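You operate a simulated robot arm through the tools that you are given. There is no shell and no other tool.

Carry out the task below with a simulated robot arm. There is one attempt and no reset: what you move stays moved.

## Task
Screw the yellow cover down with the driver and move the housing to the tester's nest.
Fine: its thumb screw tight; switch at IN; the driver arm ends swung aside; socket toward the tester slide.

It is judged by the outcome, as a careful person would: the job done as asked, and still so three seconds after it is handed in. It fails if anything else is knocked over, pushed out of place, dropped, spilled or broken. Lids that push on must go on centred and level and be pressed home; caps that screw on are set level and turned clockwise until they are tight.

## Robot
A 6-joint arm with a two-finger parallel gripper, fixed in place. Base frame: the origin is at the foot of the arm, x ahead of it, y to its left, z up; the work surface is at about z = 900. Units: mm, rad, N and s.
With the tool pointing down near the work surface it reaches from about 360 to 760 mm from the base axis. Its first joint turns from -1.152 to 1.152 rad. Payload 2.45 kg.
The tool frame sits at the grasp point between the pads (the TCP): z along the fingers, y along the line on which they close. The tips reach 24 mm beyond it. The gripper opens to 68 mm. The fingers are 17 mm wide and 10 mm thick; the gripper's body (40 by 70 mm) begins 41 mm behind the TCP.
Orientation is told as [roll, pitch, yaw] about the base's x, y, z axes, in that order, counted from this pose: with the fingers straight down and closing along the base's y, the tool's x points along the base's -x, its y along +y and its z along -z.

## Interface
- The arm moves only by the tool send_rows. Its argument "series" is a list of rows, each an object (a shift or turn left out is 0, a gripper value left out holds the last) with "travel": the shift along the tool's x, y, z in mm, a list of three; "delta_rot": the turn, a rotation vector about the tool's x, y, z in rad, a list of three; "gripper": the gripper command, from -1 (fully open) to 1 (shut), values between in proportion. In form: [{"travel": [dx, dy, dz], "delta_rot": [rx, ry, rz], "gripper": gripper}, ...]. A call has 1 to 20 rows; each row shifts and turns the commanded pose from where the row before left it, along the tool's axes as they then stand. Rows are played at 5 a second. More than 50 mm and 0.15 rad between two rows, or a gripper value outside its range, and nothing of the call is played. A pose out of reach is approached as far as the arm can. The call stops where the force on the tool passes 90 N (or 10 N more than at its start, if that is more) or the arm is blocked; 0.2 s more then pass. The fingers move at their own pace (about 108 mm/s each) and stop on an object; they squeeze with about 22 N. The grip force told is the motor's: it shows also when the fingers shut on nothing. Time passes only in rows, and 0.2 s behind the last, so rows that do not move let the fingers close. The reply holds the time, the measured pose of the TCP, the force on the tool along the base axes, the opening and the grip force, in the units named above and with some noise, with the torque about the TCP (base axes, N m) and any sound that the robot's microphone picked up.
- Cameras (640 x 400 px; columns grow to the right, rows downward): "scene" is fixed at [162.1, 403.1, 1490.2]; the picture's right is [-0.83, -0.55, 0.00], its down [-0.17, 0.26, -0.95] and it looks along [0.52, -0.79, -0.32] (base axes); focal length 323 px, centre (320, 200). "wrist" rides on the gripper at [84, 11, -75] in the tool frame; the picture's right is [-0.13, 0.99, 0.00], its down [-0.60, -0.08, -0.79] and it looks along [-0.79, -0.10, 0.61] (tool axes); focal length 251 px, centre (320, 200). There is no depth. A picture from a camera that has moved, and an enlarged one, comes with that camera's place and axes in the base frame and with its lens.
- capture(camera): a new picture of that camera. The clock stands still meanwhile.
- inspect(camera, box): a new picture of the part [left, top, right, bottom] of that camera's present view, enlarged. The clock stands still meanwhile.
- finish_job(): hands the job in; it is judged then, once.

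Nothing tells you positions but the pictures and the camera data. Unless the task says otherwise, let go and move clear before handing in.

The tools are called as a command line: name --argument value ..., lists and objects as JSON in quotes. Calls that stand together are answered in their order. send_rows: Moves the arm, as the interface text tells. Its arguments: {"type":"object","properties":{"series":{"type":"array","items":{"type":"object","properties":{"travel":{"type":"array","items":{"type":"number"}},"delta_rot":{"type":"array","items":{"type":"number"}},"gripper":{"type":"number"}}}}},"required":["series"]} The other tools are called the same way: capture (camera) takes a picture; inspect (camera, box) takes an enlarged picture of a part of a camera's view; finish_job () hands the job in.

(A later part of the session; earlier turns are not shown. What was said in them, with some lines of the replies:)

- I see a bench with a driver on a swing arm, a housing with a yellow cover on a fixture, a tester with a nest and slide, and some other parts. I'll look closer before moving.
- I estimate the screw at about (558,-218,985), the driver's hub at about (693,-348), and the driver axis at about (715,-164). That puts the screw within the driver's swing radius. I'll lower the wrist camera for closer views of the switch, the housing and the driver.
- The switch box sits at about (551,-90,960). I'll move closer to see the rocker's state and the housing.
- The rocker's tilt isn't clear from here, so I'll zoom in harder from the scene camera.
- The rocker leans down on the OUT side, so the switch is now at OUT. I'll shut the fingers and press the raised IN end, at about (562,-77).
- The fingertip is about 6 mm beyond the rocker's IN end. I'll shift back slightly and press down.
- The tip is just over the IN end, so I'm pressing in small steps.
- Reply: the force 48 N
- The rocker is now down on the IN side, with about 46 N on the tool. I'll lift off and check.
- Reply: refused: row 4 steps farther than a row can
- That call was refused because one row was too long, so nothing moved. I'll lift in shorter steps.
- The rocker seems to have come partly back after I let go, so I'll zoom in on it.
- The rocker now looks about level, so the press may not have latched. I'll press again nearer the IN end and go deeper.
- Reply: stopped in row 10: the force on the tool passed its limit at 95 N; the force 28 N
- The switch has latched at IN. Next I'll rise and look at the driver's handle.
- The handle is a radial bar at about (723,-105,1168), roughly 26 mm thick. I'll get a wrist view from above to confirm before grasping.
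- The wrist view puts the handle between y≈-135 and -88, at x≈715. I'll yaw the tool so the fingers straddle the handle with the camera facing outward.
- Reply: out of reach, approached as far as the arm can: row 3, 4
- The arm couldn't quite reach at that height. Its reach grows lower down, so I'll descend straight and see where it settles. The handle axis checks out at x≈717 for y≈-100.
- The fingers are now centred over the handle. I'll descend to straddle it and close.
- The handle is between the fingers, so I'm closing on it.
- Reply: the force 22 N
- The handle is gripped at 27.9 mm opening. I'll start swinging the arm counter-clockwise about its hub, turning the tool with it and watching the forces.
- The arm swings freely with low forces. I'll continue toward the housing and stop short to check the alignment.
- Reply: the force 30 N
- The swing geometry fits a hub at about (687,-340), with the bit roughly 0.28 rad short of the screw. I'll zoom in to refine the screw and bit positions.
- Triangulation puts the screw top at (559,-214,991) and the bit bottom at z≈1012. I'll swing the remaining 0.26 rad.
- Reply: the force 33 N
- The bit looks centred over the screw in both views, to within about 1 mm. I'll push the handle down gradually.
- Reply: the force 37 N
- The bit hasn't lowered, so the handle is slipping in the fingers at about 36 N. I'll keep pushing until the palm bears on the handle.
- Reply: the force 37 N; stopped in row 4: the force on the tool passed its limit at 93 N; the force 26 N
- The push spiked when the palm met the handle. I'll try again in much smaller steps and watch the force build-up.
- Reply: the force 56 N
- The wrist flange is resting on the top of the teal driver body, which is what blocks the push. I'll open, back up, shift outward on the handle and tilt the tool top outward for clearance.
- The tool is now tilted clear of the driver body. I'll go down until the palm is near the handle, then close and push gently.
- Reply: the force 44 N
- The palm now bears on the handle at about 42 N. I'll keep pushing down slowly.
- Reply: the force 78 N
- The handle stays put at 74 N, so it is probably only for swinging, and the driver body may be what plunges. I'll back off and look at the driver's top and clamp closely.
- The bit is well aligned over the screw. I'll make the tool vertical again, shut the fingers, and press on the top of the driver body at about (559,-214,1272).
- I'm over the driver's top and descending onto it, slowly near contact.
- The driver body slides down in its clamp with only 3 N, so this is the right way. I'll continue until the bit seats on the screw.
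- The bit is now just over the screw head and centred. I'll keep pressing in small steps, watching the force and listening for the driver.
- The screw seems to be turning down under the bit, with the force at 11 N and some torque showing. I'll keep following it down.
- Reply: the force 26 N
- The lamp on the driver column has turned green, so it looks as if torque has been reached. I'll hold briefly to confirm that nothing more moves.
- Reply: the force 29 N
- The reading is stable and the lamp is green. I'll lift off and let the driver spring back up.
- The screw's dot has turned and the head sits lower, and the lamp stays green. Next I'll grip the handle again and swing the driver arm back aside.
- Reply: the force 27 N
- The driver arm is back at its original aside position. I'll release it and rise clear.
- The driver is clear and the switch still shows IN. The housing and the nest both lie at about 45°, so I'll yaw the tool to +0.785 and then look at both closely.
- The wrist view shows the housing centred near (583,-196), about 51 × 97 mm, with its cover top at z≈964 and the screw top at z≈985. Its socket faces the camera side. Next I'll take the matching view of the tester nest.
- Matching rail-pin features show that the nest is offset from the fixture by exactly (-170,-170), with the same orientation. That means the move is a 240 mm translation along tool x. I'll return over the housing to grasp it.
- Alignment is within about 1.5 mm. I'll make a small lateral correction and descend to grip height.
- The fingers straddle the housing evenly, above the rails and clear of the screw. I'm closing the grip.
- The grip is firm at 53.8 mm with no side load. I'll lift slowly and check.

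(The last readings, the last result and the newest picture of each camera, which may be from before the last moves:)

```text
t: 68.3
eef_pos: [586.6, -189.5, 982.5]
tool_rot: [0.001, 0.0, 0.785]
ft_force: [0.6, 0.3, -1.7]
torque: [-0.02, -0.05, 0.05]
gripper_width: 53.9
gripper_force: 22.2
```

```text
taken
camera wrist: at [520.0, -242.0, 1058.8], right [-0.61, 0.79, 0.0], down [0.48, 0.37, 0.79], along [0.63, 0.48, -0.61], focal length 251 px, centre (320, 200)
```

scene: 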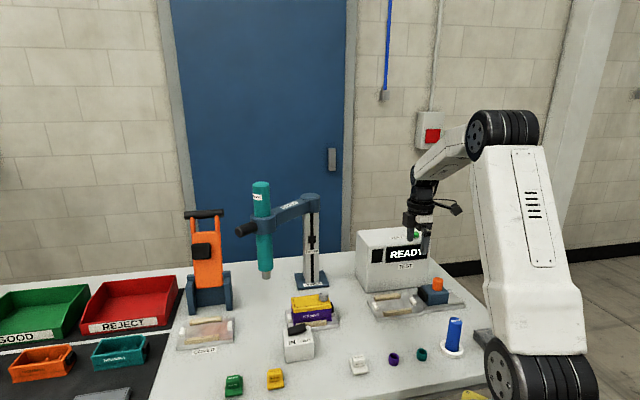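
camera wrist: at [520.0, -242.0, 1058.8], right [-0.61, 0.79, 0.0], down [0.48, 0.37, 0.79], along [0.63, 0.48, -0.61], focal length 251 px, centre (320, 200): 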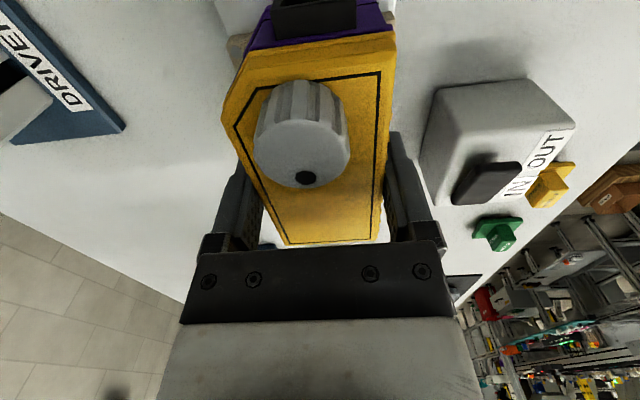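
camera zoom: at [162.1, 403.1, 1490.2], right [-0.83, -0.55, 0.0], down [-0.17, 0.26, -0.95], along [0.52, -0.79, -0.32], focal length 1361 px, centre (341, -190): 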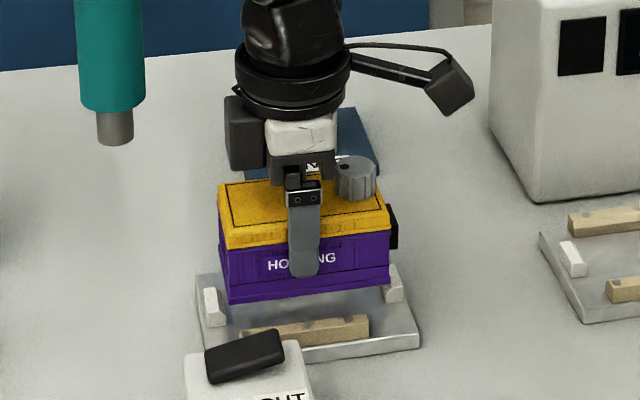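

The housing is lifted level and held firmly. I'll raise it and carry it 240 mm along tool x to above the nest.

send_rows --series '[{"travel": [0, 0, -20]}, {"travel": [0, 0, -25]}, {"travel": [0, 0, -15]}, {"travel": [20, 0, 0]}, {"travel": [35, 0, 0]}, {"travel": [40, 0, 0]}, {"travel": [40, 0, 0]}, {"travel": [40, 0, 0]}, {"travel": [35, 0, 0]}, {"travel": [20, 0, 0]}, {"travel": [9.8, 0, 0]}, {"travel": [0, 0, 0]}, {"travel": [0, 0, 0]}]'

capture --camera "wrist"

inspect --camera "scene" --box '[350, 205, 480, 330]'

```text
t: 71.1
eef_pos: [417.3, -359.6, 1043.8]
tool_rot: [0.001, -0.001, 0.784]
ft_force: [0.3, -0.1, -1.8]
torque: [-0.03, -0.02, 0.01]
gripper_width: 53.7
gripper_force: 21.4
```

```text
taken
camera wrist: at [350.9, -411.5, 1118.7], right [-0.61, 0.79, 0.0], down [0.48, 0.37, 0.79], along [0.63, 0.48, -0.61], focal length 251 px, centre (320, 200)
```

wrist: 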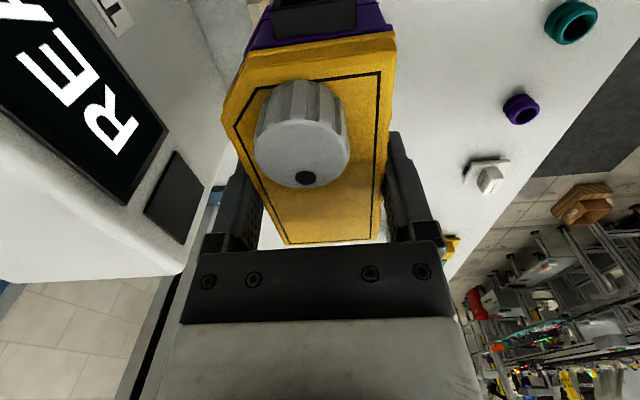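

```text
3.20 times, centred on (415, 268) of scene
camera zoom: at [162.1, 403.0, 1490.2], right [-0.83, -0.55, 0.0], down [-0.17, 0.26, -0.95], along [0.52, -0.79, -0.32], focal length 1035 px, centre (16, -16)
```

zoom: 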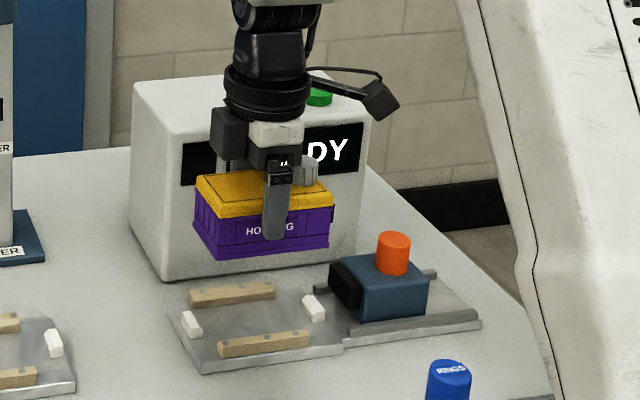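

The housing is above the nest in the right orientation, with its socket toward the slide. I'll lower it most of the way and check alignment before seating.

send_rows --series '[{"travel": [0, 0, 20]}, {"travel": [0, 0, 20]}, {"travel": [0, 0, 17]}, {"travel": [0, 0, 8]}, {"travel": [0, 0, 0]}, {"travel": [0, 0, 0]}]'

inspect --camera "scene" --box '[365, 255, 455, 325]'

capture --camera "wrist"

```text
t: 72.5
eef_pos: [417.2, -359.7, 978.6]
tool_rot: [0.001, 0.001, 0.787]
ft_force: [0.1, 0.9, -2.0]
torque: [0.02, 0.01, -0.02]
gripper_width: 53.9
gripper_force: 21.7
```

```text
5.71 times, centred on (410, 290) of scene
camera zoom: at [162.1, 403.1, 1490.2], right [-0.83, -0.55, 0.0], down [-0.17, 0.26, -0.95], along [0.52, -0.79, -0.32], focal length 1848 px, centre (-194, -314)
```

zoom: 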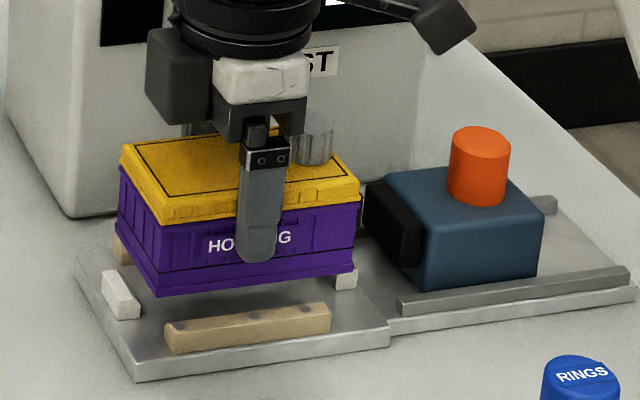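

```text
taken
camera wrist: at [350.4, -411.5, 1054.3], right [-0.61, 0.79, 0.0], down [0.48, 0.37, 0.79], along [0.63, 0.48, -0.61], focal length 251 px, centre (320, 200)
```

wrist: 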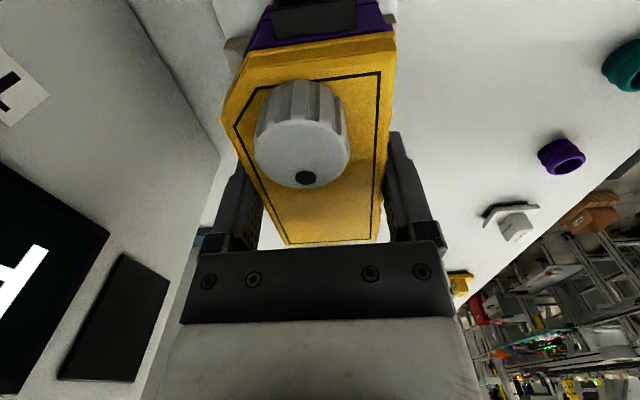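

The view agrees with the pin-offset calculation. I'll seat the housing slowly while watching the forces.

send_rows --series '[{"travel": [0, 0, 4]}, {"travel": [0, 0, 4]}, {"travel": [0, 0, 3]}, {"travel": [0, 0, 2]}, {"travel": [0, 0, 0]}]'

inspect --camera "scene" --box '[365, 255, 455, 325]'

```text
t: 73.7
eef_pos: [417.4, -358.6, 966.1]
tool_rot: [0.003, 0.001, 0.786]
ft_force: [-0.1, -0.6, -3.0]
torque: [0.01, -0.06, 0.01]
gripper_width: 54.0
gripper_force: 22.3
```

```text
5.71 times, centred on (410, 290) of scene
camera zoom: at [162.1, 403.1, 1490.2], right [-0.83, -0.55, 0.0], down [-0.17, 0.26, -0.95], along [0.52, -0.79, -0.32], focal length 1848 px, centre (-194, -314)
```

zoom: 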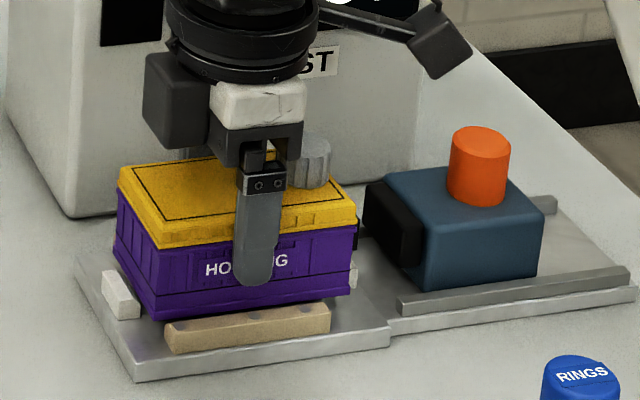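

send_rows --series '[{"travel": [0, 0, 2]}, {"travel": [0, 0, 2]}, {"travel": [0, 0, 2]}, {"travel": [0, 0, 1]}, {"travel": [0, 0, 0]}]'

inspect --camera "scene" --box '[365, 255, 455, 325]'

```text
t: 74.9
eef_pos: [418.0, -360.1, 960.2]
tool_rot: [0.0, 0.0, 0.785]
ft_force: [0.1, 0.1, -1.7]
torque: [0.02, -0.02, -0.05]
gripper_width: 53.9
gripper_force: 21.9
```

```text
5.71 times, centred on (410, 290) of scene
camera zoom: at [162.1, 403.1, 1490.2], right [-0.83, -0.55, 0.0], down [-0.17, 0.26, -0.95], along [0.52, -0.79, -0.32], focal length 1848 px, centre (-194, -314)
```

zoom: 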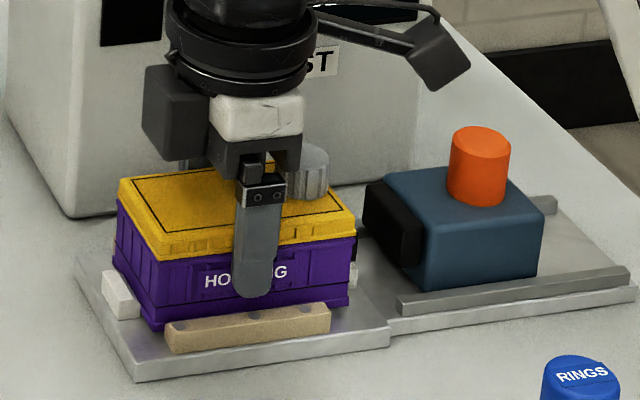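

send_rows --series '[{"travel": [0, 0, 1]}, {"travel": [0, 0, 1]}, {"travel": [0, 0, 1]}, {"travel": [0, 0, 0.7]}, {"travel": [0, 0, 0]}]'

inspect --camera "scene" --box '[365, 255, 455, 325]'

```text
t: 76.1
eef_pos: [417.2, -359.1, 955.1]
tool_rot: [0.002, -0.001, 0.786]
ft_force: [-0.8, 1.4, 2.6]
torque: [0.15, -0.06, 0.02]
gripper_width: 53.8
gripper_force: 21.8
```

```text
5.71 times, centred on (410, 290) of scene
camera zoom: at [162.0, 403.2, 1490.2], right [-0.83, -0.55, 0.0], down [-0.17, 0.26, -0.95], along [0.52, -0.79, -0.32], focal length 1848 px, centre (-194, -314)
```

zoom: 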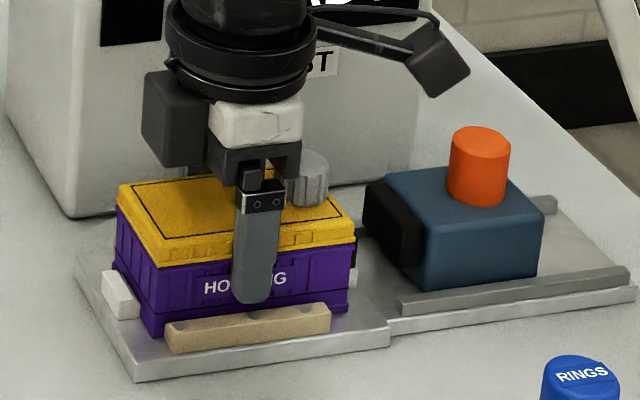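

Contact shows at z≈955, the same height as in the fixture. I'll nudge down a touch more to confirm it is seated, then release.

send_rows --series '[{"travel": [0, 0, 0.7]}, {"travel": [0, 0, 0]}]'

inspect --camera "wrist" --box '[190, 0, 430, 250]'

```text
t: 76.7
eef_pos: [417.7, -359.5, 955.6]
tool_rot: [0.002, -0.001, 0.785]
ft_force: [-1.3, 6.1, 14.4]
torque: [0.26, 0.03, 0.01]
gripper_width: 53.9
gripper_force: 21.9
```

```text
1.60 times, centred on (310, 125) of wrist
camera zoom: at [350.6, -411.5, 1031.2], right [-0.61, 0.79, 0.0], down [0.48, 0.37, 0.79], along [0.63, 0.48, -0.61], focal length 402 px, centre (336, 320)
```

zoom: 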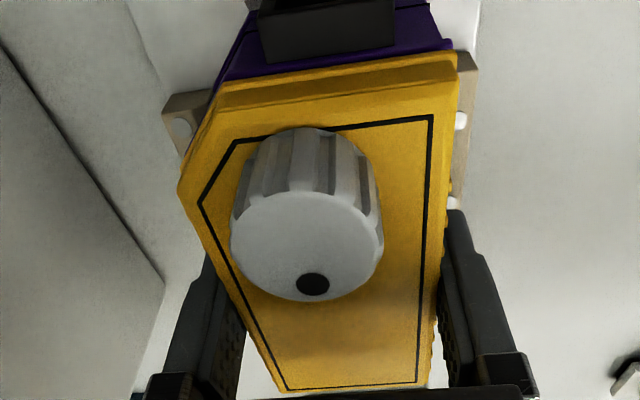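

It is seated firmly, with 14 N of contact. I'll release and lift straight up.

send_rows --series '[{"travel": [0, 0, -0.7]}, {"travel": [0, 0, 0], "gripper": -1}, {"travel": [0, 0, 0]}, {"travel": [0, 0, -5]}, {"travel": [0, 0, -15]}, {"travel": [0, 0, -30]}, {"travel": [0, 0, -40]}, {"travel": [0, 0, -40]}, {"travel": [30, 0, -30]}, {"travel": [30, 0, 0]}, {"travel": [0, 0, 0]}]'

inspect --camera "scene" --box '[365, 255, 455, 325]'

capture --camera "wrist"

inspect --camera "wrist" --box '[220, 20, 420, 170]'

capture --camera "scene"

```text
t: 79.1
eef_pos: [375.6, -402.5, 1116.1]
tool_rot: [0.002, 0.0, 0.785]
ft_force: [-0.5, -0.7, -0.2]
torque: [-0.02, -0.01, -0.01]
gripper_width: 68.2
gripper_force: 0.0
```

```text
5.71 times, centred on (410, 290) of scene
camera zoom: at [162.1, 403.1, 1490.2], right [-0.83, -0.55, 0.0], down [-0.17, 0.26, -0.95], along [0.52, -0.79, -0.32], focal length 1848 px, centre (-194, -314)
```

zoom: 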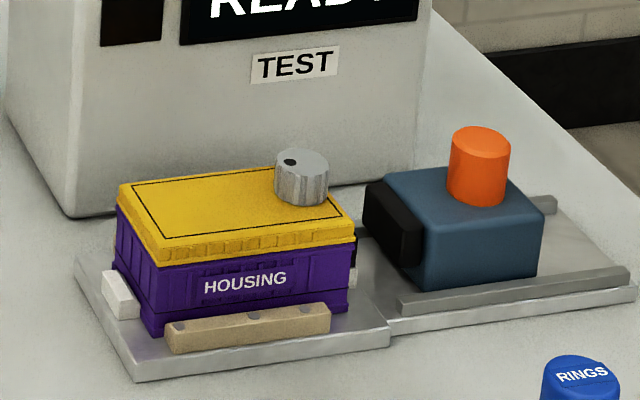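

```text
taken
camera wrist: at [307.7, -455.5, 1191.1], right [-0.61, 0.79, 0.0], down [0.48, 0.37, 0.79], along [0.63, 0.48, -0.61], focal length 251 px, centre (320, 200)
```

wrist: 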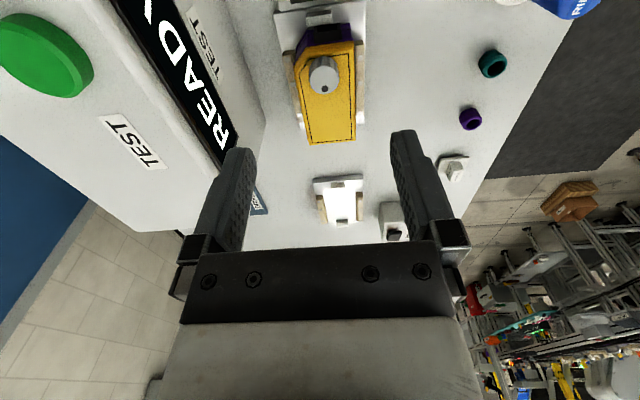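

```text
2.67 times, centred on (320, 95) of wrist
camera zoom: at [307.7, -455.5, 1191.1], right [-0.61, 0.79, 0.0], down [0.48, 0.37, 0.79], along [0.63, 0.48, -0.61], focal length 670 px, centre (320, 480)
```

zoom: 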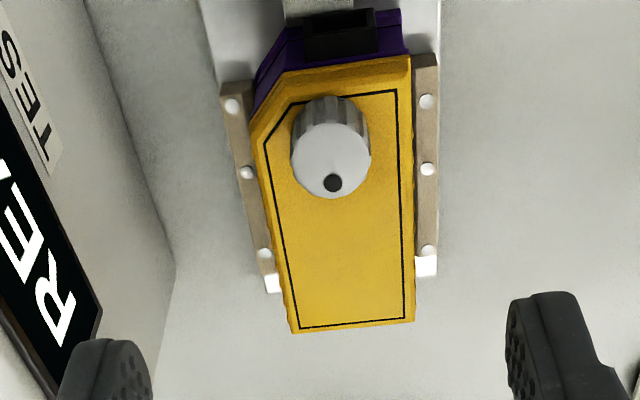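

```text
taken
```

scene: 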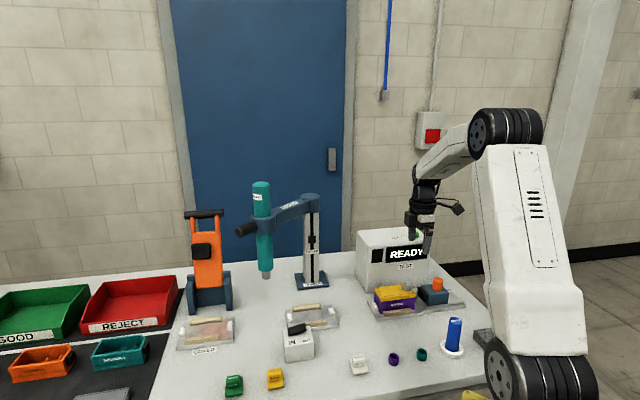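

The housing sits level in the nest with its socket toward the slide. Before handing in, I'll check the screw head, the switch and the driver, then move clear.

inspect --camera "scene" --box '[380, 275, 430, 310]'

inspect --camera "scene" --box '[225, 170, 345, 365]'

send_rows --series '[{"travel": [0, 0, -40]}, {"travel": [0, 0, -40]}, {"travel": [0, 0, -40]}, {"travel": [0, 0, 0]}, {"travel": [0, 0, 0]}]'

```text
11.43 times, centred on (405, 292) of scene
camera zoom: at [162.1, 403.1, 1490.2], right [-0.83, -0.55, 0.0], down [-0.17, 0.26, -0.95], along [0.52, -0.79, -0.32], focal length 3695 px, centre (-651, -857)
```

zoom: 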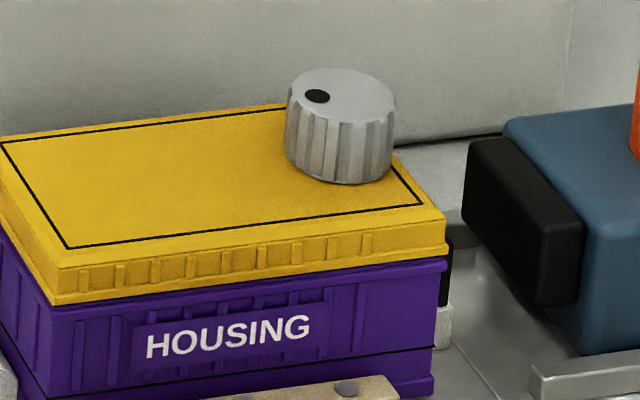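

```text
2.05 times, centred on (285, 268) of scene
camera zoom: at [162.1, 403.1, 1490.2], right [-0.83, -0.55, 0.0], down [-0.17, 0.26, -0.95], along [0.52, -0.79, -0.32], focal length 663 px, centre (392, 62)
```

zoom: 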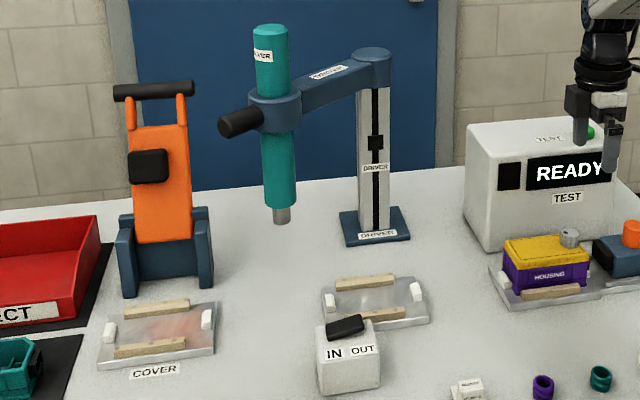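

```text
t: 80.3
eef_pos: [375.8, -405.6, 1235.5]
tool_rot: [0.0, 0.001, 0.784]
ft_force: [-0.5, 0.4, -1.1]
torque: [-0.02, -0.02, 0.02]
gripper_width: 68.0
gripper_force: 0.0
```

The screw head sits flush on the cover, the switch is at IN and the driver is swung aside. The housing is seated in the nest with its socket toward the slide, and the arm is clear, so I'm handing in.

finish_job

```text
The job is handed in.
```

The yellow cover is screwed down with the driver, and the housing is seated level in the tester's nest with its socket toward the slide.

- **Thumb screw:** it was driven clockwise until the driver's lamp turned green, and I held it there briefly. The head sits flush on the cover. The green lamp is my only evidence of torque, and I took it to mean tight.
- **Switch:** it is latched at IN. It started at OUT, and the first press did not latch, so I pressed it a second time.
- **Driver arm:** it is swung back to where it started, clear of the fixture.
- **Driver handle:** I first pushed down on it with up to about 90 N, thinking it lowered the driver. It did not move. The driver body slides down in its clamp instead, and I saw no damage or displacement afterwards.

Nothing else on the bench was knocked or moved that I could see. The gripper is open and raised clear.
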